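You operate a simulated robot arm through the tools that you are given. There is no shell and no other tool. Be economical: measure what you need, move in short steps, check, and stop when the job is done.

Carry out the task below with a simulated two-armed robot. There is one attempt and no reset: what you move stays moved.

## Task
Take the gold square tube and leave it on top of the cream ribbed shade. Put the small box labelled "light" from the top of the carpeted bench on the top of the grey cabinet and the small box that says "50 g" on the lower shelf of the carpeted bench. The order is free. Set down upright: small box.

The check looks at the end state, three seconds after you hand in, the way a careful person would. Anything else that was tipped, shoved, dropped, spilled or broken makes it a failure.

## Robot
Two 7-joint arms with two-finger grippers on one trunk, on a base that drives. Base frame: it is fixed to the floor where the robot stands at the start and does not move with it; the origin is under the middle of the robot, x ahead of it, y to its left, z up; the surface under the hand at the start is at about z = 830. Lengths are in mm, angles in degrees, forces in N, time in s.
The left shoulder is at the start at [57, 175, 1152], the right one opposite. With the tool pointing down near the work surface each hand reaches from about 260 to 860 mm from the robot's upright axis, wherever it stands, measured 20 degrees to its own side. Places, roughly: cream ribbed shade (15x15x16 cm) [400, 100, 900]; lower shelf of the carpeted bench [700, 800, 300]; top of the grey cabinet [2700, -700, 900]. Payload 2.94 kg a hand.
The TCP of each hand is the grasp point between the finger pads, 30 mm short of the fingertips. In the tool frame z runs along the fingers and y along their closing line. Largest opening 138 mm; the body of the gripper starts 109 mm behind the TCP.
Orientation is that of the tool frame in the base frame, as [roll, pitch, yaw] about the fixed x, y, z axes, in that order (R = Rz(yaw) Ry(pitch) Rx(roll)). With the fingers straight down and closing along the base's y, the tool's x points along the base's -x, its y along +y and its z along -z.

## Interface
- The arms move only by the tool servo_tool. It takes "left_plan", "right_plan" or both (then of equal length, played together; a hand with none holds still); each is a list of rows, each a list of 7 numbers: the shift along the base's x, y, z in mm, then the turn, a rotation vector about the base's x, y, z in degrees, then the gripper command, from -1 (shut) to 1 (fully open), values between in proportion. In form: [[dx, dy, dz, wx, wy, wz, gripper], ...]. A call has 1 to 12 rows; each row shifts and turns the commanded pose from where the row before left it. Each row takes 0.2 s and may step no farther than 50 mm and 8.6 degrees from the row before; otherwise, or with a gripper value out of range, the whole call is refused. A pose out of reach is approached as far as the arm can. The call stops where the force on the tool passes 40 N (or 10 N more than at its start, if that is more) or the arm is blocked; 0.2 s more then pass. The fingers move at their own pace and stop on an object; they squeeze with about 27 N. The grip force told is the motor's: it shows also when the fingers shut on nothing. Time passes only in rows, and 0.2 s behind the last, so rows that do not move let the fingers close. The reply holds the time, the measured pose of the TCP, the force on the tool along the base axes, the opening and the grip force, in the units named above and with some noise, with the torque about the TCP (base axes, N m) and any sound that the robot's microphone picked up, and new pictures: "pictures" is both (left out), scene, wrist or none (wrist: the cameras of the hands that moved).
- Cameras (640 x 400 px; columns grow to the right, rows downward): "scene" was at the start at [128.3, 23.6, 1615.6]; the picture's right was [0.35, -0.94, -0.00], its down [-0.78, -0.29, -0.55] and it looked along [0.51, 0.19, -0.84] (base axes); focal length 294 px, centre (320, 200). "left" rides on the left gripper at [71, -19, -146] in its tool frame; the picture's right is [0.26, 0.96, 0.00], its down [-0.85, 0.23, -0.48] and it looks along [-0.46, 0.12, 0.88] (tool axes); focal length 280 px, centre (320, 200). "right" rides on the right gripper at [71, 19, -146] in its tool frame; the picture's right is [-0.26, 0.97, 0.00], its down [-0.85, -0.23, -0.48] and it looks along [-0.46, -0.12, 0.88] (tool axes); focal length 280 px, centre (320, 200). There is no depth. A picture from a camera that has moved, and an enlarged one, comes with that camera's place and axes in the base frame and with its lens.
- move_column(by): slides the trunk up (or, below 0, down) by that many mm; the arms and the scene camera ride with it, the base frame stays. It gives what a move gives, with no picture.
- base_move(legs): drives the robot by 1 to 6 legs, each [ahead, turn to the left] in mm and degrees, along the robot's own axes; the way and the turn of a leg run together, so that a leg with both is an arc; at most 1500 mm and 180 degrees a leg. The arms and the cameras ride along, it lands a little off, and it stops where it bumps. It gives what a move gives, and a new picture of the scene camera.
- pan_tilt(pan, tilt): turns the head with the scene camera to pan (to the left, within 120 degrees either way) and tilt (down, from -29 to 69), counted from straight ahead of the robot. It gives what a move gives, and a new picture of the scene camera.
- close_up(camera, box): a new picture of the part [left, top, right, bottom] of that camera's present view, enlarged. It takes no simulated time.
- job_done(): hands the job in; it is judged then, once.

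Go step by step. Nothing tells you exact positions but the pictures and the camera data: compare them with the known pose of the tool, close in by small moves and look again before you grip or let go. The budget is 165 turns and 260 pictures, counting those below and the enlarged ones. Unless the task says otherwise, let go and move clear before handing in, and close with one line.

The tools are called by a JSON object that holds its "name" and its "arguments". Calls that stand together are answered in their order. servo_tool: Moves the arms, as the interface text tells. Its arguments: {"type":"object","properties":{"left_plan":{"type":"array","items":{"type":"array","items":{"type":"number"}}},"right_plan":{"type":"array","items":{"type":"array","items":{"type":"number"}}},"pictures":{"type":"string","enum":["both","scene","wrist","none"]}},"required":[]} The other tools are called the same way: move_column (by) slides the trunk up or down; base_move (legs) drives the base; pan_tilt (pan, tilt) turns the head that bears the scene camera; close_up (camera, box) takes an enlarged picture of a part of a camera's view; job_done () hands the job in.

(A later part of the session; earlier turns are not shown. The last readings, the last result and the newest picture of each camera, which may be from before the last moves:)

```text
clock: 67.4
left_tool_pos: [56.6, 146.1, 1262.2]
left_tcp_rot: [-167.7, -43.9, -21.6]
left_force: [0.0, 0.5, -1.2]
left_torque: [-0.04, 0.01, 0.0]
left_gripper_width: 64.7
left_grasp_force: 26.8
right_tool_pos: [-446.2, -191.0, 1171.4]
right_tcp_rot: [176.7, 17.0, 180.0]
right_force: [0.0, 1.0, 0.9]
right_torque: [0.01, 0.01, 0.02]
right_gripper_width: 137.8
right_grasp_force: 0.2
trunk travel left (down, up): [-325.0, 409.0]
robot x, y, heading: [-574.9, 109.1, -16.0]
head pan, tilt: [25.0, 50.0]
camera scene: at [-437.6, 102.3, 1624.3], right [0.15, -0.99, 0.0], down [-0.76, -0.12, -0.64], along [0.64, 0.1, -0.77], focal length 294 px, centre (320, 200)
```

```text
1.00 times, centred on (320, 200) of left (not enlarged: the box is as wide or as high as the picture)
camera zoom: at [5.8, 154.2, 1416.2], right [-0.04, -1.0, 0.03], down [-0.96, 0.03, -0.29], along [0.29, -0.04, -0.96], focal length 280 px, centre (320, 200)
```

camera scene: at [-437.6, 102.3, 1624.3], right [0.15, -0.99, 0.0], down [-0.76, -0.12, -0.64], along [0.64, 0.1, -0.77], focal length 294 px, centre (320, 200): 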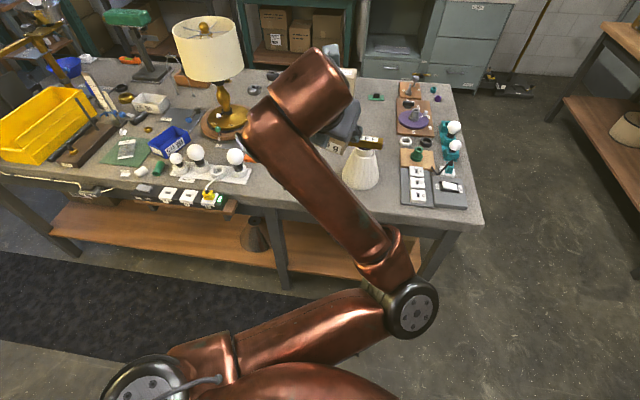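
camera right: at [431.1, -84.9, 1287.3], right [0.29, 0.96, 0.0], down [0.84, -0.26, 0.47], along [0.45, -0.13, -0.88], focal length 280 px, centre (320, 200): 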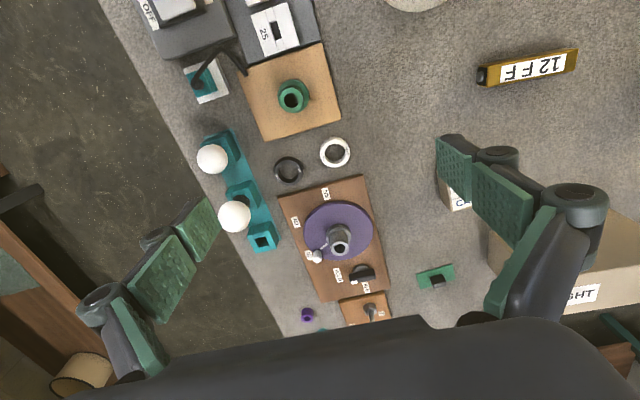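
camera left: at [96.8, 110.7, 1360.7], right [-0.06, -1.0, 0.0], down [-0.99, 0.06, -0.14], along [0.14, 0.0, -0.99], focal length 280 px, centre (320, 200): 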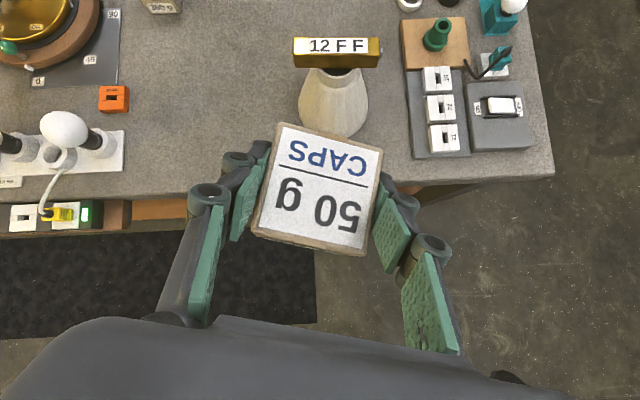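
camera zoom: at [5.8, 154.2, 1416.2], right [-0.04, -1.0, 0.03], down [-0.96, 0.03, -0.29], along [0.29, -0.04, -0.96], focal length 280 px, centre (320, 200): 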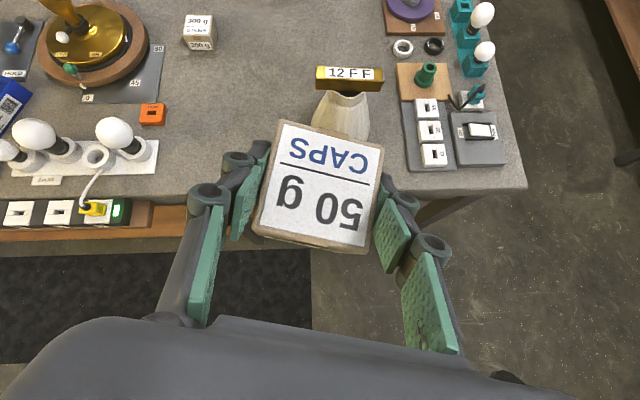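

Upright and stable again. I'll level the box, returning the hand to the pitch and roll it had at pick-up, and ease the right arm out to a better pose.

{"name": "servo_tool", "arguments": {"left_plan": [[0, 0, 0, -3.6, 4.1, 0, -1], [0, 0, 0, -3.5, 4.1, 0, -1], [0, 0, 0, 0, 0, 0, -1], [0, 0, 0, 0, 0, 0, -1], [0, 0, 0, 0, 0, 0, -1], [0, 0, 0, 0, 0, 0, -1]], "right_plan": [[20, -25, 0, 0, 0, 0, 1], [20, -25, 0, 0, 0, 0, 1], [20, -25, 0, 0, 0, 0, 1], [20, -25, 0, 0, 0, 0, 1], [20, -25, 0, 0, 0, 0, 1], [0, 0, 0, 0, 0, 0, 1]], "pictures": "scene"}}

```text
clock: 68.8
left_tool_pos: [78.0, 159.1, 1273.6]
left_tcp_rot: [179.8, -38.1, -13.4]
left_force: [-0.1, 0.1, 0.1]
left_torque: [-0.01, -0.02, -0.05]
left_gripper_width: 64.8
left_grasp_force: 27.3
left hand out of reach, approached as far as the arm can: row 1
right_tool_pos: [-345.8, -317.5, 1173.2]
right_tcp_rot: [176.5, 17.0, -180.0]
right_force: [0.7, -0.4, -0.8]
right_torque: [-0.04, -0.01, 0.02]
right_gripper_width: 138.0
right_grasp_force: 0.0
trunk travel left (down, up): [-325.0, 409.0]
robot x, y, heading: [-574.9, 105.7, -16.4]
head pan, tilt: [25.0, 50.0]
camera scene: at [-438.4, 103.1, 1624.4], right [0.15, -0.99, 0.0], down [-0.76, -0.12, -0.64], along [0.64, 0.1, -0.77], focal length 294 px, centre (320, 200)
```

scene: 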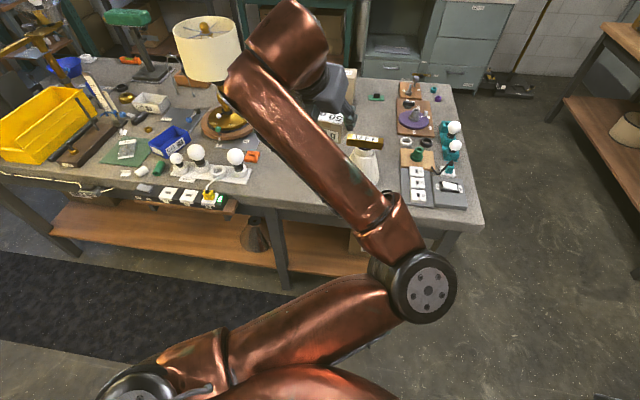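

Level again. Now I'll lower the trunk.

{"name": "move_column", "arguments": {"by": -320}}

{"name": "pan_tilt", "arguments": {"pan": 25, "tilt": 40}}

```text
clock: 71.5
left_tool_pos: [168.7, 131.5, 839.0]
left_tcp_rot: [-179.7, -24.2, -13.7]
left_force: [-21.6, -2.1, 8.4]
left_torque: [0.21, 0.05, 0.56]
left_gripper_width: 65.4
left_grasp_force: 26.6
right_tool_pos: [-345.1, -316.2, 872.0]
right_tcp_rot: [176.3, 16.8, 179.9]
right_force: [0.6, -0.7, -0.1]
right_torque: [-0.02, -0.03, -0.01]
right_gripper_width: 138.0
right_grasp_force: 0.1
trunk travel left (down, up): [-25.0, 709.0]
robot x, y, heading: [-574.6, 108.8, -16.3]
head pan, tilt: [25.0, 50.0]
stopped: the force on the tool passed its limit at 57 N (the readings are from after the stop); the commanded pose is now the measured one
```

```text
clock: 72.2
left_tool_pos: [168.4, 130.2, 840.2]
left_tcp_rot: [-179.5, -24.1, -13.6]
left_force: [-33.4, -1.0, 7.7]
left_torque: [0.22, 0.16, 0.96]
left_gripper_width: 65.0
left_grasp_force: 26.9
right_tool_pos: [-346.0, -317.2, 871.3]
right_tcp_rot: [176.4, 16.8, 179.9]
right_force: [-0.2, -0.1, 0.1]
right_torque: [-0.03, 0.0, 0.02]
right_gripper_width: 138.1
right_grasp_force: 0.0
trunk travel left (down, up): [-25.0, 709.0]
robot x, y, heading: [-573.8, 111.7, -16.1]
head pan, tilt: [25.0, 40.0]
camera scene: at [-178.4, 29.0, 1305.2], right [0.15, -0.99, 0.0], down [-0.63, -0.1, -0.77], along [0.76, 0.12, -0.64], focal length 294 px, centre (320, 200)
```

scene: 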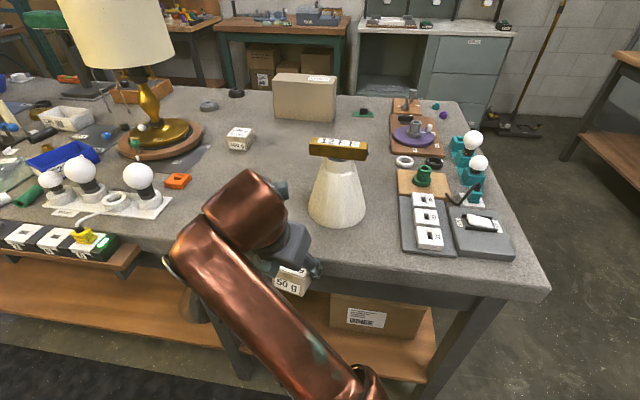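

Lowering the trunk also carried the torso about 270 mm forward, and the box is pressing on the table edge with about 33 N. I'll back the base off gently.

{"name": "base_move", "arguments": {"legs": [[-50, 0]]}}

```text
clock: 73.1
left_tool_pos: [130.6, 144.8, 833.3]
left_tcp_rot: [-179.5, -23.5, -13.6]
left_force: [-1.2, -0.4, -0.9]
left_torque: [-0.01, -0.08, -0.03]
left_gripper_width: 65.1
left_grasp_force: 26.9
right_tool_pos: [-382.7, -305.0, 870.6]
right_tcp_rot: [176.3, 16.1, 179.9]
right_force: [-0.2, 0.6, 0.8]
right_torque: [0.02, -0.03, 0.01]
right_gripper_width: 137.9
right_grasp_force: 0.0
trunk travel left (down, up): [-25.0, 709.0]
robot x, y, heading: [-619.4, 122.0, -16.1]
head pan, tilt: [25.0, 40.0]
camera scene: at [-204.3, 38.3, 1300.0], right [0.15, -0.99, -0.01], down [-0.65, -0.1, -0.76], along [0.75, 0.12, -0.65], focal length 294 px, centre (320, 200)
```

scene: 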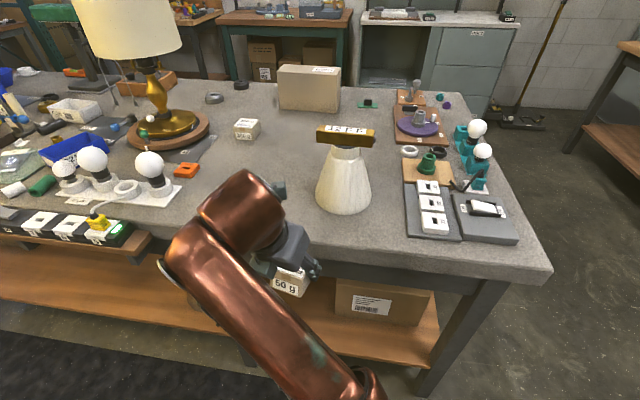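

{"name": "base_move", "arguments": {"legs": [[-60, 0]]}}

{"name": "close_up", "arguments": {"camera": "left", "box": [0, 0, 640, 400]}}

```text
clock: 74.1
left_tool_pos: [68.5, 164.0, 834.9]
left_tcp_rot: [-179.5, -23.6, -13.6]
left_force: [0.5, 0.2, -1.8]
left_torque: [0.0, 0.06, -0.02]
left_gripper_width: 64.9
left_grasp_force: 27.1
right_tool_pos: [-447.1, -287.6, 871.5]
right_tcp_rot: [176.4, 16.6, 179.8]
right_force: [0.5, 0.1, 0.0]
right_torque: [0.04, 0.1, 0.03]
right_gripper_width: 137.6
right_grasp_force: 0.0
trunk travel left (down, up): [-25.0, 709.0]
robot x, y, heading: [-677.3, 137.1, -16.0]
head pan, tilt: [25.0, 40.0]
camera scene: at [-265.2, 56.1, 1300.3], right [0.15, -0.99, -0.01], down [-0.64, -0.1, -0.76], along [0.75, 0.12, -0.65], focal length 294 px, centre (320, 200)
```

scene: 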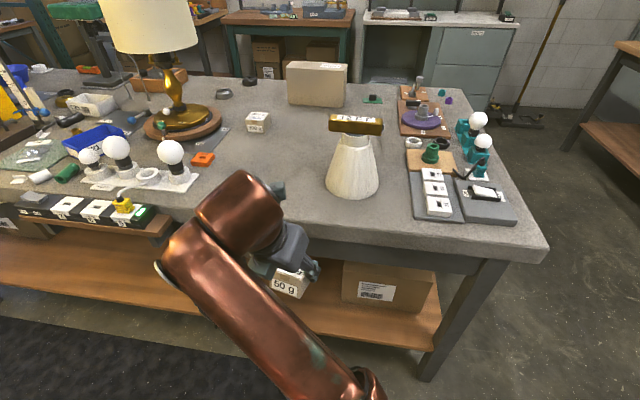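

```text
1.00 times, centred on (320, 200) of left (not enlarged: the box is as wide or as high as the picture)
camera zoom: at [79.3, 179.4, 997.8], right [0.01, -1.0, 0.1], down [-1.0, 0.0, 0.09], along [-0.09, -0.1, -0.99], focal length 280 px, centre (320, 200)
```

zoom: 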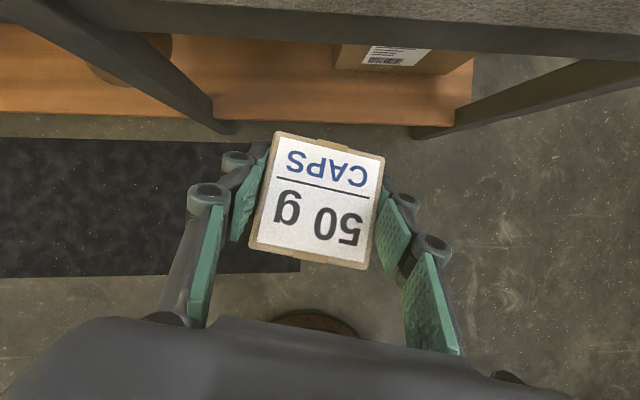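

{"name": "base_move", "arguments": {"legs": [[-70, 0]]}}

{"name": "servo_tool", "arguments": {"left_plan": [[0, 0, -20, -1.2, -4.7, 0, -1], [0, 0, -40, -1.2, -4.7, 0, -1], [0, 0, -40, -1.1, -4.7, 0, -1], [0, 0, -40, 0, 0, 0, -1], [0, 0, 0, 0, 0, 0, -1]], "pictures": "scene"}}

```text
clock: 75.2
left_tool_pos: [-89.7, 221.0, 898.1]
left_tcp_rot: [-178.6, -31.8, -12.7]
left_force: [3.3, -2.0, -1.4]
left_torque: [0.16, 0.25, 0.05]
left_gripper_width: 65.0
left_grasp_force: 26.8
right_tool_pos: [-588.2, -224.6, 884.8]
right_tcp_rot: [-178.1, 19.0, -165.5]
right_force: [0.4, -3.5, 11.3]
right_torque: [0.84, 0.53, 0.26]
right_gripper_width: 132.0
right_grasp_force: 0.0
trunk travel left (down, up): [-25.0, 709.0]
robot x, y, heading: [-745.2, 161.1, -16.2]
head pan, tilt: [25.0, 40.0]
stopped in leg 1: the robot was blocked; the commanded pose is now the measured one
camera scene: at [-342.2, 77.3, 1302.6], right [0.15, -0.99, 0.0], down [-0.64, -0.1, -0.76], along [0.76, 0.12, -0.64], focal length 294 px, centre (320, 200)
```

scene: 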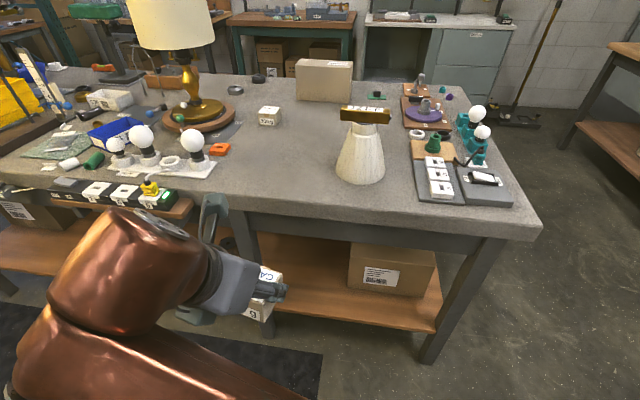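

```text
clock: 76.4
left_tool_pos: [9.4, 226.7, 796.0]
left_tcp_rot: [-179.2, -45.9, -12.8]
left_force: [-0.6, 0.0, -1.1]
left_torque: [0.01, 0.03, 0.01]
left_gripper_width: 65.3
left_grasp_force: 27.3
left hand out of reach, approached as far as the arm can: row 1, 2, 3, 4
right_tool_pos: [-582.1, -227.0, 884.2]
right_tcp_rot: [-178.5, 18.9, -166.5]
right_force: [7.8, -6.3, 6.9]
right_torque: [0.61, 0.46, -0.25]
right_gripper_width: 133.2
right_grasp_force: 0.1
trunk travel left (down, up): [-25.0, 709.0]
robot x, y, heading: [-741.4, 156.2, -15.9]
head pan, tilt: [25.0, 40.0]
camera scene: at [-345.6, 78.7, 1304.1], right [0.15, -0.99, 0.0], down [-0.64, -0.1, -0.77], along [0.76, 0.12, -0.64], focal length 294 px, centre (320, 200)
```

scene: 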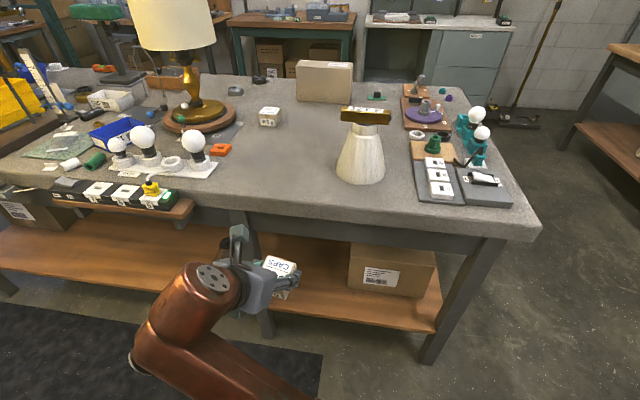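

The right gripper is being pushed too, probably by the left elbow. I'll move the right hand away along that force, out and up.

{"name": "servo_tool", "arguments": {"right_plan": [[20, -20, 15, 0, 0, 0, 1], [20, -30, 15, 0, 0, 0, 1], [20, -35, 10, 0, 0, 0, 1], [20, -40, 0, 0, 0, 0, 1], [20, -40, 0, 0, 0, 0, 1], [0, 0, 0, 0, 0, 0, 1]], "pictures": "wrist"}}

{"name": "pan_tilt", "arguments": {"pan": -15, "tilt": 65}}

```text
clock: 77.8
left_tool_pos: [8.1, 226.5, 795.6]
left_tcp_rot: [-179.0, -45.9, -12.8]
left_force: [0.1, -0.5, -0.6]
left_torque: [-0.03, -0.01, 0.0]
left_gripper_width: 64.7
left_grasp_force: 27.2
right_tool_pos: [-457.4, -332.4, 915.7]
right_tcp_rot: [-178.4, 18.9, -166.6]
right_force: [0.4, -0.6, 0.8]
right_torque: [-0.03, 0.01, -0.01]
right_gripper_width: 138.0
right_grasp_force: 0.0
right hand out of reach, approached as far as the arm can: row 3, 4, 5
trunk travel left (down, up): [-25.0, 709.0]
robot x, y, heading: [-743.0, 156.9, -16.1]
head pan, tilt: [25.0, 40.0]
camera right: at [-573.9, -334.6, 1030.9], right [0.03, 1.0, 0.06], down [0.68, -0.06, 0.73], along [0.73, 0.02, -0.68], focal length 280 px, centre (320, 200)
```

right: 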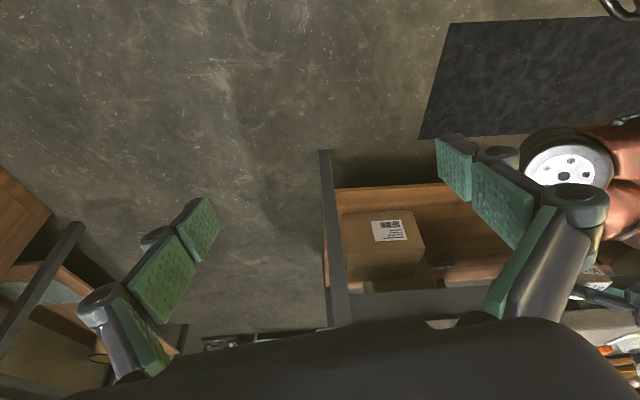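

```text
clock: 78.9
left_tool_pos: [8.1, 225.9, 794.2]
left_tcp_rot: [-179.2, -45.9, -12.8]
left_force: [0.6, 0.4, 0.0]
left_torque: [0.0, -0.01, 0.03]
left_gripper_width: 65.0
left_grasp_force: 26.9
right_tool_pos: [-457.2, -331.8, 915.9]
right_tcp_rot: [-178.6, 18.9, -166.7]
right_force: [-0.1, -0.8, 0.8]
right_torque: [0.03, 0.06, 0.03]
right_gripper_width: 138.0
right_grasp_force: 0.1
trunk travel left (down, up): [-25.0, 709.0]
robot x, y, heading: [-741.0, 157.8, -15.8]
head pan, tilt: [-15.0, 65.0]
camera scene: at [-377.4, 34.0, 1271.6], right [-0.52, -0.86, 0.0], down [-0.78, 0.47, -0.42], along [0.36, -0.22, -0.91], focal length 294 px, centre (320, 200)
```

scene: 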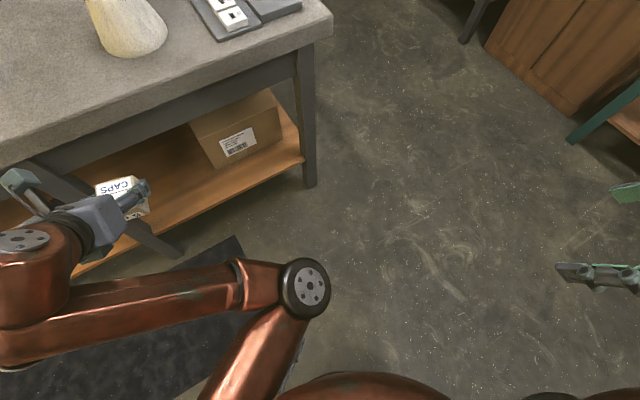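

Free again. I'll lower the hand in front of the shelf while restoring the pitch.

{"name": "servo_tool", "arguments": {"left_plan": [[0, 0, -40, 0.9, 3.8, 0, -1], [0, 0, -45, 0.8, 3.8, 0, -1], [0, 0, -45, 0, 0, 0, -1], [0, 0, -45, 0, 0, 0, -1], [0, 0, -45, 0, 0, 0, -1], [0, 0, 0, 0, 0, 0, -1]], "pictures": "none"}}

{"name": "pan_tilt", "arguments": {"pan": 25, "tilt": 50}}

```text
clock: 80.3
left_tool_pos: [11.2, 227.7, 574.2]
left_tcp_rot: [-179.1, -38.1, -12.8]
left_force: [-0.3, 0.2, 0.0]
left_torque: [0.02, -0.03, -0.01]
left_gripper_width: 64.9
left_grasp_force: 26.5
right_tool_pos: [-457.4, -331.5, 916.0]
right_tcp_rot: [-178.5, 19.0, -166.8]
right_force: [-0.6, 0.6, 0.8]
right_torque: [-0.03, 0.0, -0.04]
right_gripper_width: 138.0
right_grasp_force: 0.0
trunk travel left (down, up): [-25.0, 709.0]
robot x, y, heading: [-747.7, 157.0, -16.3]
head pan, tilt: [-15.0, 65.0]
```

```text
clock: 81.4
left_tool_pos: [9.6, 228.6, 574.6]
left_tcp_rot: [-179.2, -38.0, -12.9]
left_force: [0.3, -0.9, -0.6]
left_torque: [0.0, -0.02, 0.01]
left_gripper_width: 64.8
left_grasp_force: 27.1
right_tool_pos: [-457.4, -331.4, 915.9]
right_tcp_rot: [-178.5, 18.9, -166.7]
right_force: [-0.6, 0.0, 0.0]
right_torque: [0.02, -0.04, 0.0]
right_gripper_width: 137.9
right_grasp_force: 0.0
trunk travel left (down, up): [-25.0, 709.0]
robot x, y, heading: [-744.3, 159.1, -15.9]
head pan, tilt: [25.0, 50.0]
camera scene: at [-353.3, 77.3, 1289.7], right [0.15, -0.99, 0.0], down [-0.76, -0.12, -0.64], along [0.63, 0.1, -0.77], focal length 294 px, centre (320, 200)
```

scene: 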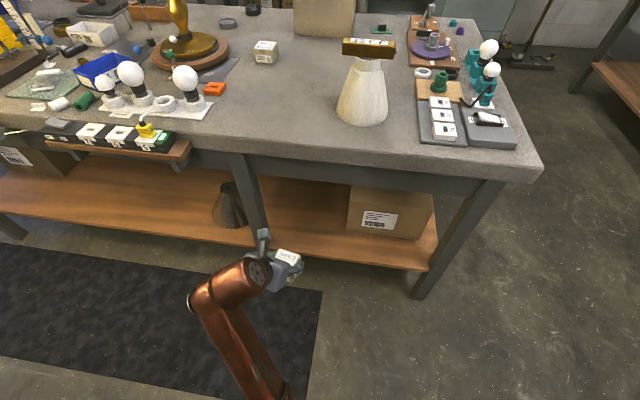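

The shelf is clear between the leg (y ≈ 400) and the carton (y ≈ 67). I'm aiming for (285, 225), so I'll go lower and then slide forward.

{"name": "servo_tool", "arguments": {"left_plan": [[0, 0, -45, 0, 0, 0, -1], [0, 0, -45, 0, 0, 0, -1], [0, 0, -45, 0, 0, 0, -1], [10, 0, -30, 0, 0, 0, -1], [40, 0, 0, 0, 0, 0, -1], [40, 0, 0, 0, 0, 0, -1], [0, 0, 0, 0, 0, 0, -1]], "pictures": "both"}}

```text
clock: 83.0
left_tool_pos: [118.5, 200.4, 500.2]
left_tcp_rot: [-179.2, -38.0, -12.8]
left_force: [-0.7, 0.9, 0.0]
left_torque: [-0.02, 0.0, 0.0]
left_gripper_width: 65.0
left_grasp_force: 26.9
left hand out of reach, approached as far as the arm can: row 1, 2, 3, 4
right_tool_pos: [-457.0, -331.2, 916.2]
right_tcp_rot: [-178.4, 18.9, -166.7]
right_force: [0.8, 0.0, 0.3]
right_torque: [-0.01, 0.0, 0.0]
right_gripper_width: 138.1
right_grasp_force: 0.0
trunk travel left (down, up): [-25.0, 709.0]
robot x, y, heading: [-741.8, 158.9, -16.3]
head pan, tilt: [25.0, 50.0]
camera scene: at [-353.2, 77.5, 1289.7], right [0.15, -0.99, 0.0], down [-0.76, -0.12, -0.64], along [0.63, 0.1, -0.77], focal length 294 px, centre (320, 200)
camera left: at [89.9, 224.7, 658.1], right [0.0, -0.99, 0.15], down [-0.99, -0.02, -0.15], along [0.15, -0.15, -0.98], focal length 280 px, centre (320, 200)
```

scene: 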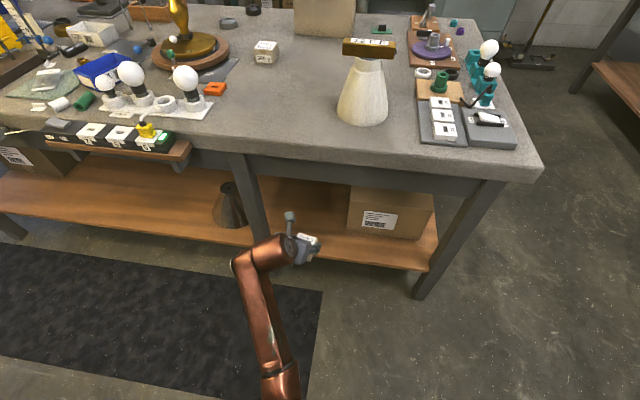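
left: 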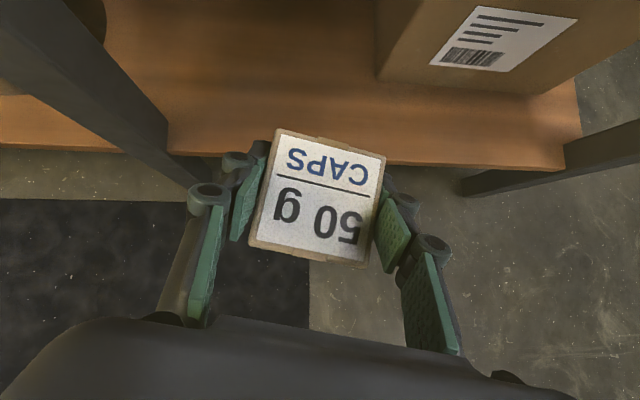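

The arm is too folded at this trunk height. Raising the trunk 160 mm will shift the shoulder up and back, which should give room to reach down.

{"name": "move_column", "arguments": {"by": 160}}

{"name": "servo_tool", "arguments": {"left_plan": [[-10, 5, -40, 0, 0, 0, -1], [-10, 5, -45, 0, 0, 0, -1], [0, 5, -45, 0, 0, 0, -1], [0, 0, 0, 0, 0, 0, -1]], "pictures": "scene"}}

```text
clock: 84.8
left_tool_pos: [116.3, 200.0, 657.9]
left_tcp_rot: [-179.3, -38.0, -12.8]
left_force: [-1.1, 0.3, -0.7]
left_torque: [-0.02, -0.01, -0.01]
left_gripper_width: 65.0
left_grasp_force: 27.1
right_tool_pos: [-524.6, -311.5, 1122.1]
right_tcp_rot: [-173.2, 27.2, -164.4]
right_force: [-0.5, -0.5, 0.3]
right_torque: [0.0, 0.02, 0.01]
right_gripper_width: 137.9
right_grasp_force: 0.1
trunk travel left (down, up): [-185.0, 549.0]
robot x, y, heading: [-741.7, 159.8, -16.2]
head pan, tilt: [25.0, 50.0]
```

```text
clock: 85.8
left_tool_pos: [93.3, 213.5, 529.7]
left_tcp_rot: [-179.2, -38.1, -12.8]
left_force: [-0.5, 0.0, 0.5]
left_torque: [-0.01, -0.02, 0.01]
left_gripper_width: 64.7
left_grasp_force: 26.7
right_tool_pos: [-525.6, -312.4, 1123.1]
right_tcp_rot: [-173.0, 27.2, -164.4]
right_force: [0.2, 0.2, 0.2]
right_torque: [0.01, -0.03, 0.0]
right_gripper_width: 138.1
right_grasp_force: 0.1
trunk travel left (down, up): [-185.0, 549.0]
robot x, y, heading: [-747.6, 158.7, -16.1]
head pan, tilt: [25.0, 50.0]
camera scene: at [-510.0, 123.4, 1477.4], right [0.15, -0.99, 0.0], down [-0.76, -0.12, -0.64], along [0.64, 0.1, -0.77], focal length 294 px, centre (320, 200)
```

scene: 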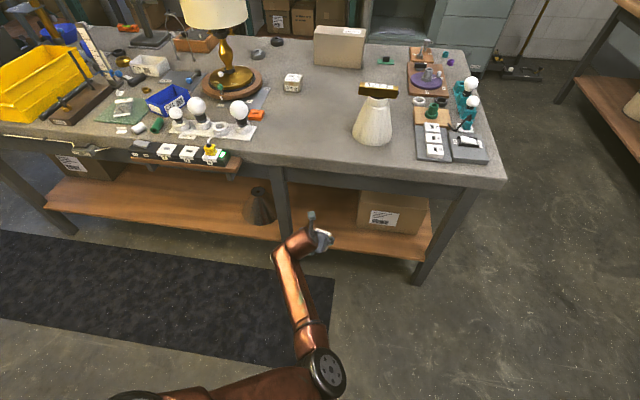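

That works. I'll continue down to about z = 400.

{"name": "servo_tool", "arguments": {"left_plan": [[0, 2, -45, 0, 0, 0, -1], [0, 2, -45, 0, 0, 0, -1], [0, 2, -40, 0, 0, 0, -1], [0, 0, 0, 0, 0, 0, -1]], "pictures": "both"}}

```text
clock: 86.8
left_tool_pos: [96.1, 218.5, 451.6]
left_tcp_rot: [-179.3, -37.8, -12.8]
left_force: [0.3, -0.3, -0.6]
left_torque: [-0.01, -0.02, 0.01]
left_gripper_width: 65.0
left_grasp_force: 26.9
left hand out of reach, approached as far as the arm can: row 2, 3
right_tool_pos: [-524.8, -310.6, 1122.3]
right_tcp_rot: [-173.2, 27.2, -164.5]
right_force: [0.3, 0.5, -1.0]
right_torque: [-0.01, 0.02, 0.01]
right_gripper_width: 137.8
right_grasp_force: 0.0
trunk travel left (down, up): [-185.0, 549.0]
robot x, y, heading: [-741.1, 158.6, -16.3]
head pan, tilt: [25.0, 50.0]
camera scene: at [-509.5, 123.3, 1477.2], right [0.15, -0.99, 0.0], down [-0.76, -0.12, -0.64], along [0.63, 0.1, -0.77], focal length 294 px, centre (320, 200)
camera left: at [66.9, 242.8, 609.6], right [0.0, -0.99, 0.15], down [-0.99, -0.02, -0.15], along [0.15, -0.15, -0.98], focal length 280 px, centre (320, 200)
```

scene: 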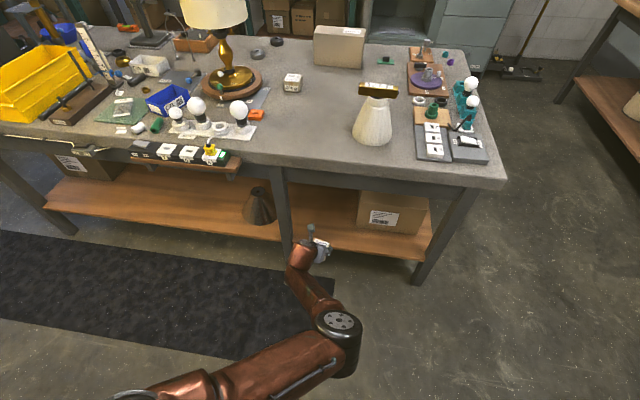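
left: 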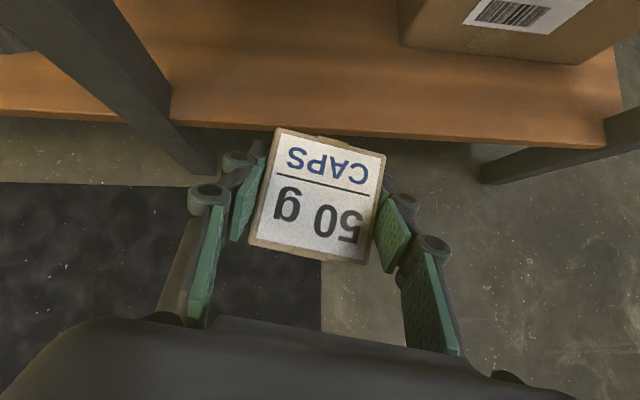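

{"name": "move_column", "arguments": {"by": -55}}

```text
clock: 87.8
left_tool_pos: [81.6, 221.7, 352.4]
left_tcp_rot: [-179.0, -34.3, -13.0]
left_force: [-0.6, -0.4, -1.0]
left_torque: [-0.02, 0.01, 0.01]
left_gripper_width: 64.9
left_grasp_force: 27.3
right_tool_pos: [-526.1, -310.3, 1067.0]
right_tcp_rot: [-173.1, 27.3, -164.7]
right_force: [-0.5, -0.2, 0.7]
right_torque: [-0.04, -0.04, -0.02]
right_gripper_width: 138.0
right_grasp_force: 0.1
trunk travel left (down, up): [-130.0, 604.0]
robot x, y, heading: [-744.7, 157.9, -16.2]
head pan, tilt: [25.0, 50.0]
```

The hand is at z = 352. I'll come up a little, level it and slide forward over the shelf.

{"name": "servo_tool", "arguments": {"left_plan": [[0, 0, 25, -0.8, -3.4, 0, -1], [10, 0, 22, 0, 0, 0, -1], [40, 0, 0, 0, 0, 0, -1], [40, 0, 0, 0, 0, 0, -1], [0, 0, 0, 0, 0, 0, -1]], "pictures": "both"}}

```text
clock: 89.0
left_tool_pos: [175.5, 227.9, 384.1]
left_tcp_rot: [-177.8, -34.6, -12.8]
left_force: [0.0, -0.5, -0.4]
left_torque: [-0.02, 0.01, -0.03]
left_gripper_width: 64.9
left_grasp_force: 27.4
left hand out of reach, approached as far as the arm can: row 1
right_tool_pos: [-525.1, -310.7, 1067.3]
right_tcp_rot: [-173.0, 27.3, -164.7]
right_force: [0.2, -0.1, 1.0]
right_torque: [0.01, 0.02, 0.03]
right_gripper_width: 137.8
right_grasp_force: 0.1
trunk travel left (down, up): [-130.0, 604.0]
robot x, y, heading: [-746.8, 156.3, -16.2]
head pan, tilt: [25.0, 50.0]
camera scene: at [-460.0, 108.4, 1415.8], right [0.15, -0.99, 0.0], down [-0.76, -0.12, -0.64], along [0.64, 0.1, -0.77], focal length 294 px, centre (320, 200)
camera left: at [154.6, 247.1, 543.5], right [0.02, -0.99, 0.12], down [-0.99, -0.03, -0.1], along [0.1, -0.12, -0.99], focal length 280 px, centre (320, 200)
```

scene: 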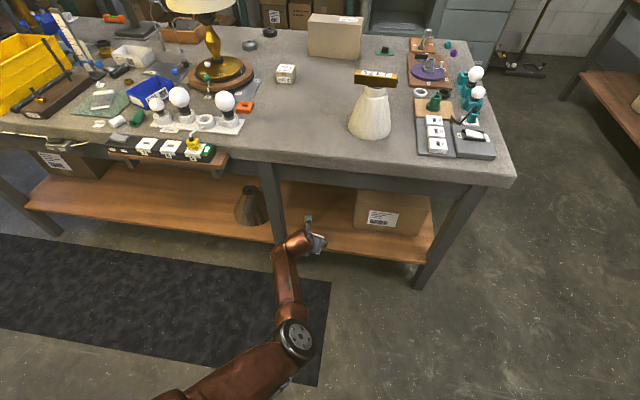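
left: 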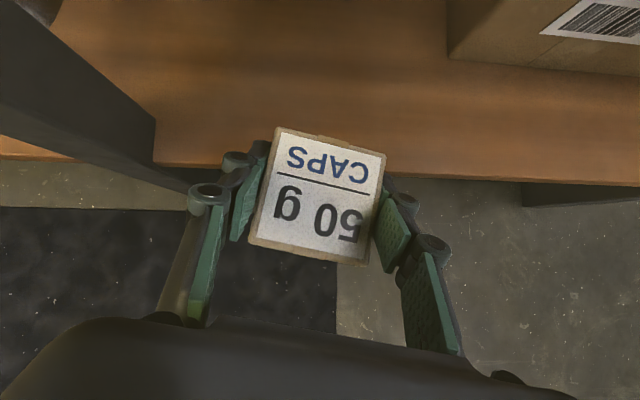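

{"name": "servo_tool", "arguments": {"left_plan": [[35, -5, 3, -1.3, -1.5, -0.6, -1], [35, -5, 3, -1.2, -1.5, -0.6, -1], [35, -5, 0, 0, 0, 0, -1], [5, 0, 0, 0, 0, 0, -1], [0, 0, 0, 0, 0, 0, -1]], "pictures": "both"}}

{"name": "close_up", "arguments": {"camera": "scene", "box": [240, 170, 440, 295]}}

```text
clock: 90.2
left_tool_pos: [249.1, 224.4, 391.7]
left_tcp_rot: [-179.7, -38.3, -12.5]
left_force: [-0.6, 1.0, -0.3]
left_torque: [0.0, 0.01, -0.01]
left_gripper_width: 64.9
left_grasp_force: 27.4
left hand out of reach, approached as far as the arm can: row 3, 4
right_tool_pos: [-525.2, -310.6, 1067.8]
right_tcp_rot: [-173.3, 27.3, -164.7]
right_force: [-1.3, 0.3, 0.0]
right_torque: [-0.01, 0.02, 0.04]
right_gripper_width: 138.0
right_grasp_force: 0.1
trunk travel left (down, up): [-130.0, 604.0]
robot x, y, heading: [-744.6, 155.4, -16.2]
head pan, tilt: [25.0, 50.0]
camera scene: at [-459.8, 108.7, 1415.7], right [0.15, -0.99, 0.0], down [-0.76, -0.12, -0.64], along [0.63, 0.1, -0.77], focal length 294 px, centre (320, 200)
camera left: at [220.2, 250.0, 549.6], right [-0.01, -0.99, 0.16], down [-0.99, -0.02, -0.15], along [0.15, -0.16, -0.98], focal length 280 px, centre (320, 200)
```

scene: 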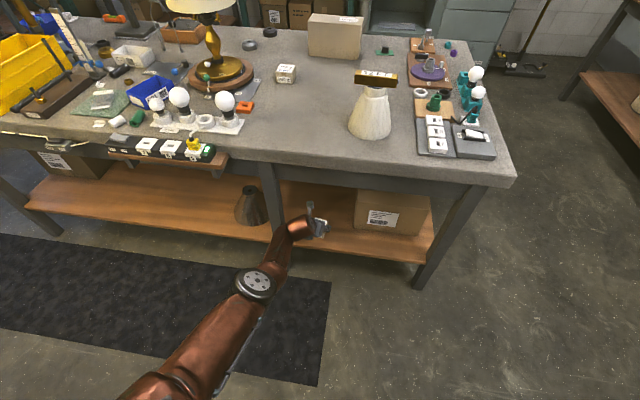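
left: 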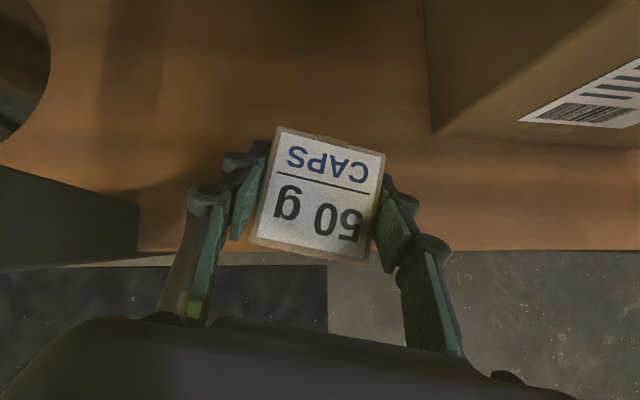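

```text
3.20 times, centred on (340, 232) of scene
camera zoom: at [-459.8, 108.7, 1415.7], right [0.15, -0.99, 0.0], down [-0.76, -0.12, -0.64], along [0.63, 0.1, -0.77], focal length 940 px, centre (256, 96)
```

zoom: 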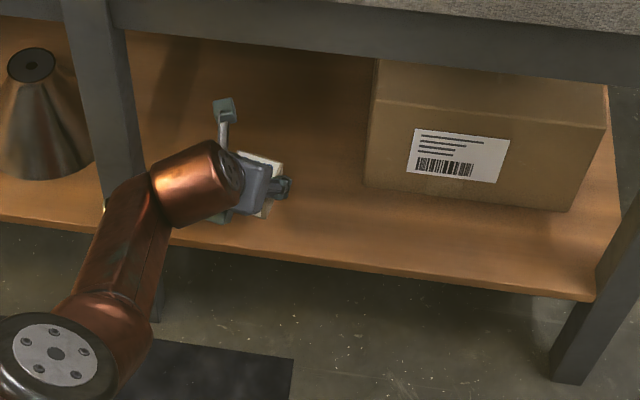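

The box is over the shelf edge area, and I'd like it deeper. I'll drive the base forward 45 mm.

{"name": "base_move", "arguments": {"legs": [[45, 0]]}}

{"name": "close_up", "arguments": {"camera": "left", "box": [0, 0, 640, 400]}}

```text
clock: 91.1
left_tool_pos: [315.1, 208.2, 379.6]
left_tcp_rot: [-179.7, -38.0, -12.5]
left_force: [0.5, -0.2, -0.3]
left_torque: [-0.03, 0.05, 0.0]
left_gripper_width: 64.7
left_grasp_force: 27.3
right_tool_pos: [-474.8, -325.2, 1068.1]
right_tcp_rot: [-173.1, 27.8, -164.7]
right_force: [0.5, -0.7, 0.7]
right_torque: [0.02, -0.03, 0.0]
right_gripper_width: 137.9
right_grasp_force: 0.0
trunk travel left (down, up): [-130.0, 604.0]
robot x, y, heading: [-702.7, 144.7, -16.0]
head pan, tilt: [25.0, 50.0]
camera scene: at [-372.5, 83.1, 1411.3], right [0.15, -0.99, -0.01], down [-0.78, -0.11, -0.62], along [0.61, 0.11, -0.78], focal length 294 px, centre (320, 200)
```

scene: 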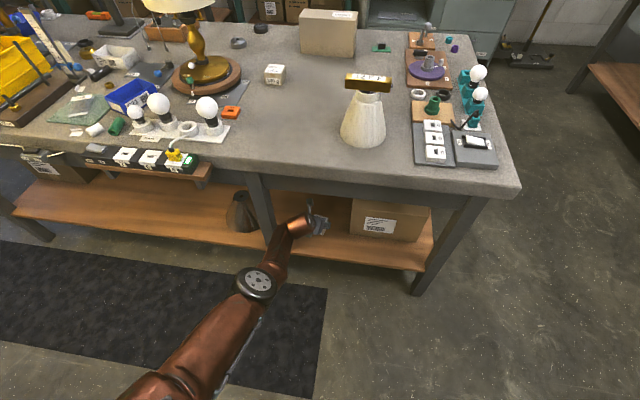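

```text
1.00 times, centred on (320, 200) of left (not enlarged: the box is as wide or as high as the picture)
camera zoom: at [286.5, 233.9, 536.8], right [0.0, -0.99, 0.16], down [-0.99, -0.02, -0.15], along [0.15, -0.16, -0.98], focal length 280 px, centre (320, 200)
```

zoom: 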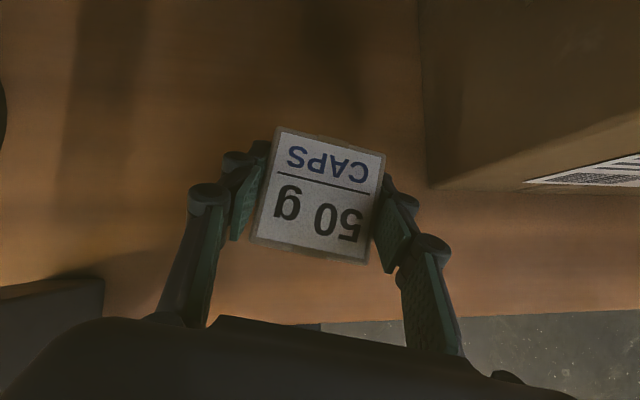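

Good position. I'll let it settle and then descend slowly until it touches.

{"name": "servo_tool", "arguments": {"left_plan": [[0, 0, 0, 0, 0, 0, -1], [0, 0, 0, 0, 0, 0, -1], [0, 0, 0, 0, 0, 0, -1], [0, 0, -8, 0, 0, 0, -1], [0, 0, 0, 0, 0, 0, -1]], "pictures": "wrist"}}

```text
clock: 92.3
left_tool_pos: [306.8, 225.0, 399.9]
left_tcp_rot: [-179.1, -39.9, -12.0]
left_force: [1.1, -0.8, -1.2]
left_torque: [-0.01, -0.01, 0.0]
left_gripper_width: 64.5
left_grasp_force: 26.8
left hand out of reach, approached as far as the arm can: row 4
right_tool_pos: [-504.3, -315.5, 1072.1]
right_tcp_rot: [-172.2, 29.0, -164.1]
right_force: [1.0, -0.4, -0.1]
right_torque: [0.04, 0.05, 0.04]
right_gripper_width: 138.0
right_grasp_force: 0.1
trunk travel left (down, up): [-130.0, 604.0]
robot x, y, heading: [-697.1, 140.5, -16.0]
head pan, tilt: [25.0, 50.0]
camera left: at [272.9, 249.9, 556.9], right [0.01, -0.99, 0.16], down [-0.98, -0.04, -0.18], along [0.19, -0.15, -0.97], focal length 280 px, centre (320, 200)
```

left: 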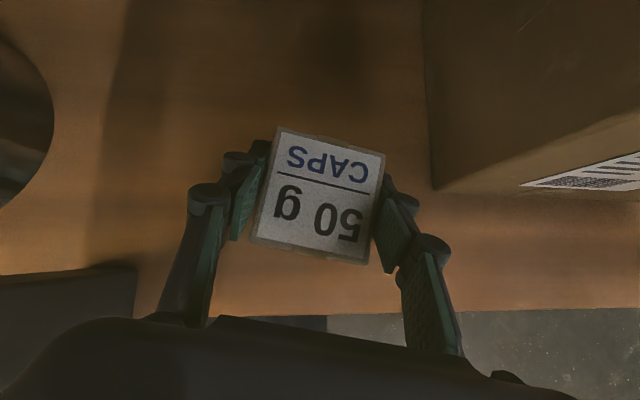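

The arm is now stretched, so I'll let the trunk take the descent.

{"name": "move_column", "arguments": {"by": -35}}

```text
clock: 93.0
left_tool_pos: [298.6, 212.0, 345.1]
left_tcp_rot: [-179.8, -38.8, -12.4]
left_force: [0.9, 0.0, 0.2]
left_torque: [0.01, 0.02, -0.01]
left_gripper_width: 64.6
left_grasp_force: 27.4
right_tool_pos: [-486.6, -318.3, 1028.5]
right_tcp_rot: [-173.7, 27.2, -165.1]
right_force: [0.6, 0.2, 0.9]
right_torque: [-0.05, -0.04, 0.0]
right_gripper_width: 137.7
right_grasp_force: 0.0
trunk travel left (down, up): [-95.0, 639.0]
robot x, y, heading: [-697.4, 141.7, -16.5]
head pan, tilt: [25.0, 50.0]
```

{"name": "servo_tool", "arguments": {"left_plan": [[0, 0, -3, 0, 0, 0, -1], [0, 0, -3, 0, 0, 0, -1], [0, 0, -3, 0, 0, 0, -1], [0, 0, 0, 0, 0, 0, -1]], "pictures": "wrist"}}

{"name": "close_up", "arguments": {"camera": "scene", "box": [240, 170, 400, 270]}}

```text
clock: 94.0
left_tool_pos: [299.8, 212.7, 335.3]
left_tcp_rot: [-179.8, -38.6, -12.4]
left_force: [-0.4, 0.2, 0.1]
left_torque: [0.0, 0.0, 0.0]
left_gripper_width: 64.8
left_grasp_force: 26.9
right_tool_pos: [-486.2, -319.5, 1027.7]
right_tcp_rot: [-173.7, 27.1, -165.0]
right_force: [-0.5, -0.4, -0.1]
right_torque: [0.01, -0.01, 0.0]
right_gripper_width: 138.0
right_grasp_force: 0.1
trunk travel left (down, up): [-95.0, 639.0]
robot x, y, heading: [-700.3, 146.4, -16.3]
head pan, tilt: [25.0, 50.0]
camera left: at [269.3, 239.6, 492.5], right [-0.01, -0.99, 0.16], down [-0.99, -0.02, -0.16], along [0.16, -0.16, -0.97], focal length 280 px, centre (320, 200)
```

left: 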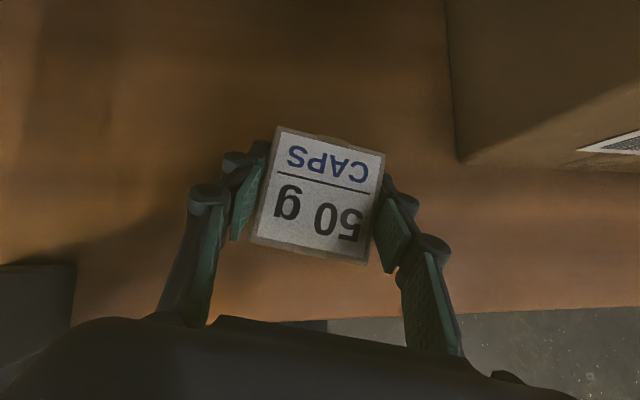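

```text
4.00 times, centred on (320, 220) of scene
camera zoom: at [-380.3, 85.7, 1375.1], right [0.15, -0.99, 0.0], down [-0.76, -0.12, -0.64], along [0.63, 0.1, -0.77], focal length 1175 px, centre (320, 120)
```

zoom: 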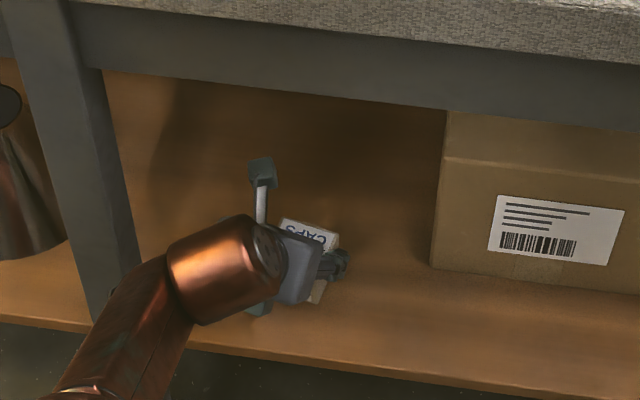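

There's no contact yet; the shelf looks closer to z = 265. I'll continue down carefully.

{"name": "servo_tool", "arguments": {"left_plan": [[0, 0, -5, 0, 0, 0, -1], [0, 0, -5, 0, 0, 0, -1], [0, 0, -4, 0, 0, 0, -1], [0, 0, -4, 0, 0, 0, -1], [0, 0, 0, 0, 0, 0, -1]], "pictures": "wrist"}}

```text
clock: 95.2
left_tool_pos: [298.7, 215.2, 327.3]
left_tcp_rot: [-179.7, -38.7, -12.5]
left_force: [-0.9, -0.6, -1.2]
left_torque: [-0.01, -0.03, -0.03]
left_gripper_width: 64.7
left_grasp_force: 27.0
left hand out of reach, approached as far as the arm can: row 2, 4
right_tool_pos: [-485.8, -318.8, 1027.9]
right_tcp_rot: [-173.6, 27.2, -165.1]
right_force: [-0.3, -0.5, -0.3]
right_torque: [0.0, -0.05, 0.0]
right_gripper_width: 137.8
right_grasp_force: 0.1
trunk travel left (down, up): [-95.0, 639.0]
robot x, y, heading: [-696.0, 144.5, -16.0]
head pan, tilt: [25.0, 50.0]
camera left: at [268.0, 240.8, 484.2], right [-0.01, -0.99, 0.16], down [-0.99, -0.02, -0.16], along [0.16, -0.16, -0.97], focal length 280 px, centre (320, 200)
```

left: 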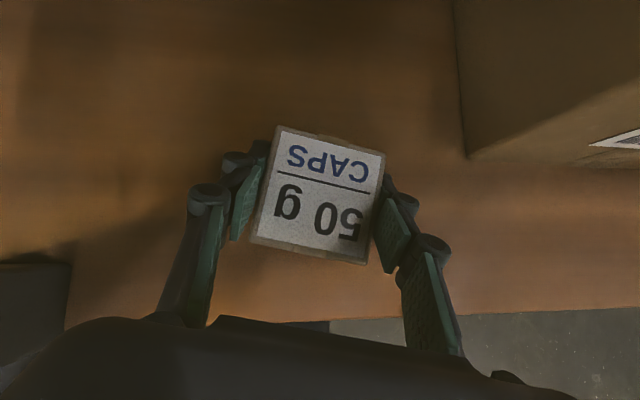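

Reach-limited again, so I'll use the trunk for the rest in small steps.

{"name": "move_column", "arguments": {"by": -12}}

```text
clock: 95.8
left_tool_pos: [298.4, 215.7, 316.0]
left_tcp_rot: [-179.7, -38.8, -12.6]
left_force: [-0.6, -0.5, -0.5]
left_torque: [0.0, 0.03, -0.01]
left_gripper_width: 64.8
left_grasp_force: 27.1
right_tool_pos: [-486.8, -317.8, 1016.9]
right_tcp_rot: [-173.7, 27.3, -165.1]
right_force: [-0.2, -0.7, 0.0]
right_torque: [-0.02, 0.0, -0.02]
right_gripper_width: 137.9
right_grasp_force: 0.0
trunk travel left (down, up): [-83.0, 651.0]
robot x, y, heading: [-698.2, 144.7, -16.2]
head pan, tilt: [25.0, 50.0]
```

{"name": "move_column", "arguments": {"by": -8}}

{"name": "close_up", "arguments": {"camera": "scene", "box": [270, 190, 390, 265]}}

```text
clock: 96.4
left_tool_pos: [298.4, 215.7, 306.8]
left_tcp_rot: [-179.7, -38.6, -12.4]
left_force: [-0.3, 0.2, 0.8]
left_torque: [0.0, -0.01, 0.01]
left_gripper_width: 64.8
left_grasp_force: 26.6
right_tool_pos: [-484.9, -317.7, 1008.0]
right_tcp_rot: [-173.9, 27.3, -165.2]
right_force: [-0.1, 0.5, -0.6]
right_torque: [0.01, -0.02, -0.01]
right_gripper_width: 137.8
right_grasp_force: 0.2
trunk travel left (down, up): [-75.0, 659.0]
robot x, y, heading: [-701.6, 146.9, -16.2]
head pan, tilt: [25.0, 50.0]
```

```text
5.33 times, centred on (330, 228) of scene
camera zoom: at [-360.2, 79.9, 1351.2], right [0.15, -0.99, 0.0], down [-0.76, -0.12, -0.64], along [0.64, 0.1, -0.77], focal length 1566 px, centre (267, 53)
```

zoom: 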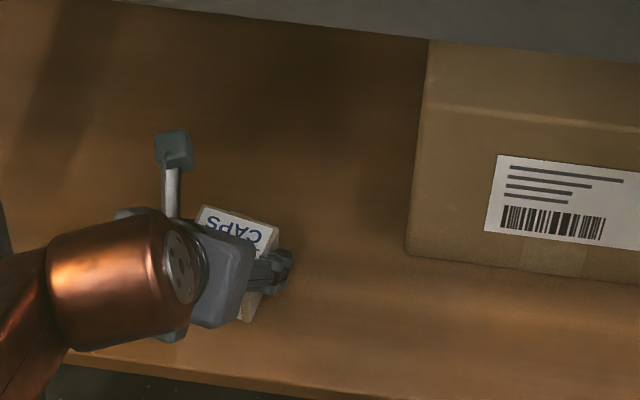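

{"name": "move_column", "arguments": {"by": -7}}

{"name": "close_up", "arguments": {"camera": "left", "box": [160, 100, 480, 300]}}

```text
clock: 97.0
left_tool_pos: [302.6, 213.1, 303.0]
left_tcp_rot: [-179.9, -38.9, -12.2]
left_force: [3.0, -5.8, 16.8]
left_torque: [-0.58, -0.3, 0.14]
left_gripper_width: 65.2
left_grasp_force: 27.6
right_tool_pos: [-487.2, -318.0, 1001.3]
right_tcp_rot: [-173.8, 27.3, -165.3]
right_force: [-0.3, -0.5, 0.6]
right_torque: [-0.02, 0.01, 0.0]
right_gripper_width: 138.3
right_grasp_force: 0.1
trunk travel left (down, up): [-68.0, 666.0]
robot x, y, heading: [-699.4, 142.4, -16.2]
head pan, tilt: [25.0, 50.0]
```

```text
2.00 times, centred on (320, 200) of left
camera zoom: at [271.4, 239.8, 460.8], right [0.0, -0.99, 0.16], down [-0.99, -0.02, -0.16], along [0.16, -0.16, -0.97], focal length 561 px, centre (320, 200)
```

zoom: 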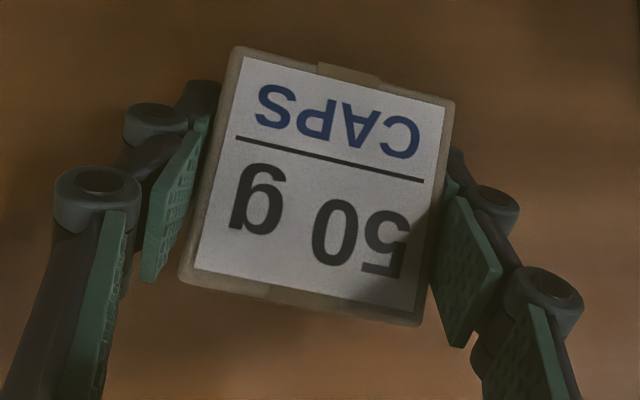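

Contact at 17 N, so the box is resting on the shelf. I'll release it slowly.

{"name": "servo_tool", "arguments": {"left_plan": [[0, 0, 0, 0, 0, 0, -0.04], [0, 0, 0, 0, 0, 0, 0.0], [0, 0, 0, 0, 0, 0, 0.1], [0, 0, 0, 0, 0, 0, 0.25], [0, 0, 0, 0, 0, 0, 0.35], [0, 0, 0, 0, 0, 0, 0.35]], "pictures": "both"}}

{"name": "close_up", "arguments": {"camera": "left", "box": [160, 100, 480, 300]}}

```text
clock: 98.4
left_tool_pos: [298.1, 215.1, 295.2]
left_tcp_rot: [-179.9, -38.3, -12.4]
left_force: [-1.7, 0.0, 2.5]
left_torque: [-0.01, -0.02, -0.03]
left_gripper_width: 94.0
left_grasp_force: 0.1
right_tool_pos: [-485.3, -317.6, 1000.8]
right_tcp_rot: [-173.7, 27.2, -165.2]
right_force: [-0.8, -0.1, 0.1]
right_torque: [-0.02, 0.0, 0.02]
right_gripper_width: 137.9
right_grasp_force: 0.2
trunk travel left (down, up): [-68.0, 666.0]
robot x, y, heading: [-698.6, 146.7, -16.4]
head pan, tilt: [25.0, 50.0]
camera scene: at [-353.1, 77.7, 1342.8], right [0.15, -0.99, 0.0], down [-0.76, -0.12, -0.64], along [0.64, 0.1, -0.77], focal length 294 px, centre (320, 200)
camera left: at [268.9, 241.5, 454.0], right [0.0, -0.99, 0.16], down [-0.99, -0.02, -0.15], along [0.15, -0.16, -0.98], focal length 280 px, centre (320, 200)
```

scene: 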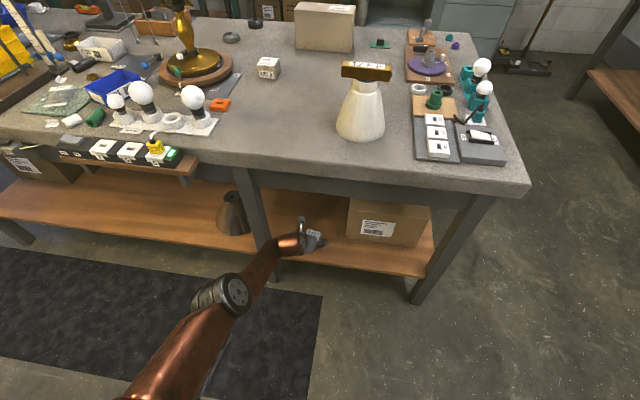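
left: 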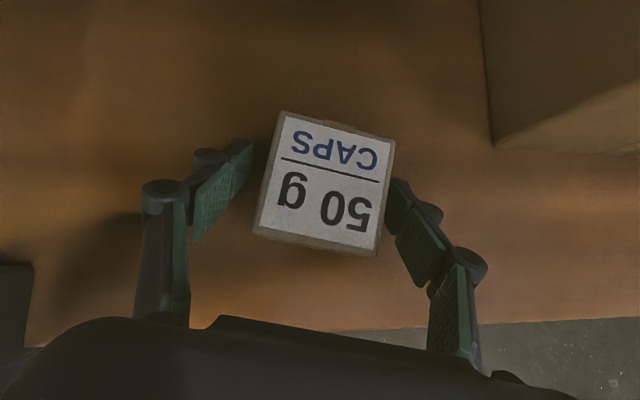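

```text
2.00 times, centred on (320, 200) of left
camera zoom: at [268.9, 241.5, 454.0], right [0.0, -0.99, 0.16], down [-0.99, -0.02, -0.15], along [0.15, -0.16, -0.98], focal length 561 px, centre (320, 200)
```

zoom: 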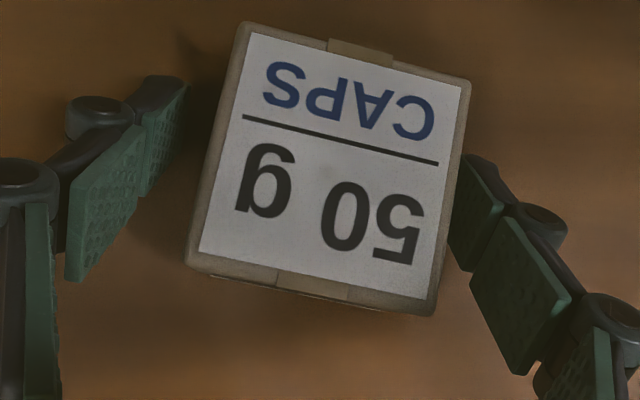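

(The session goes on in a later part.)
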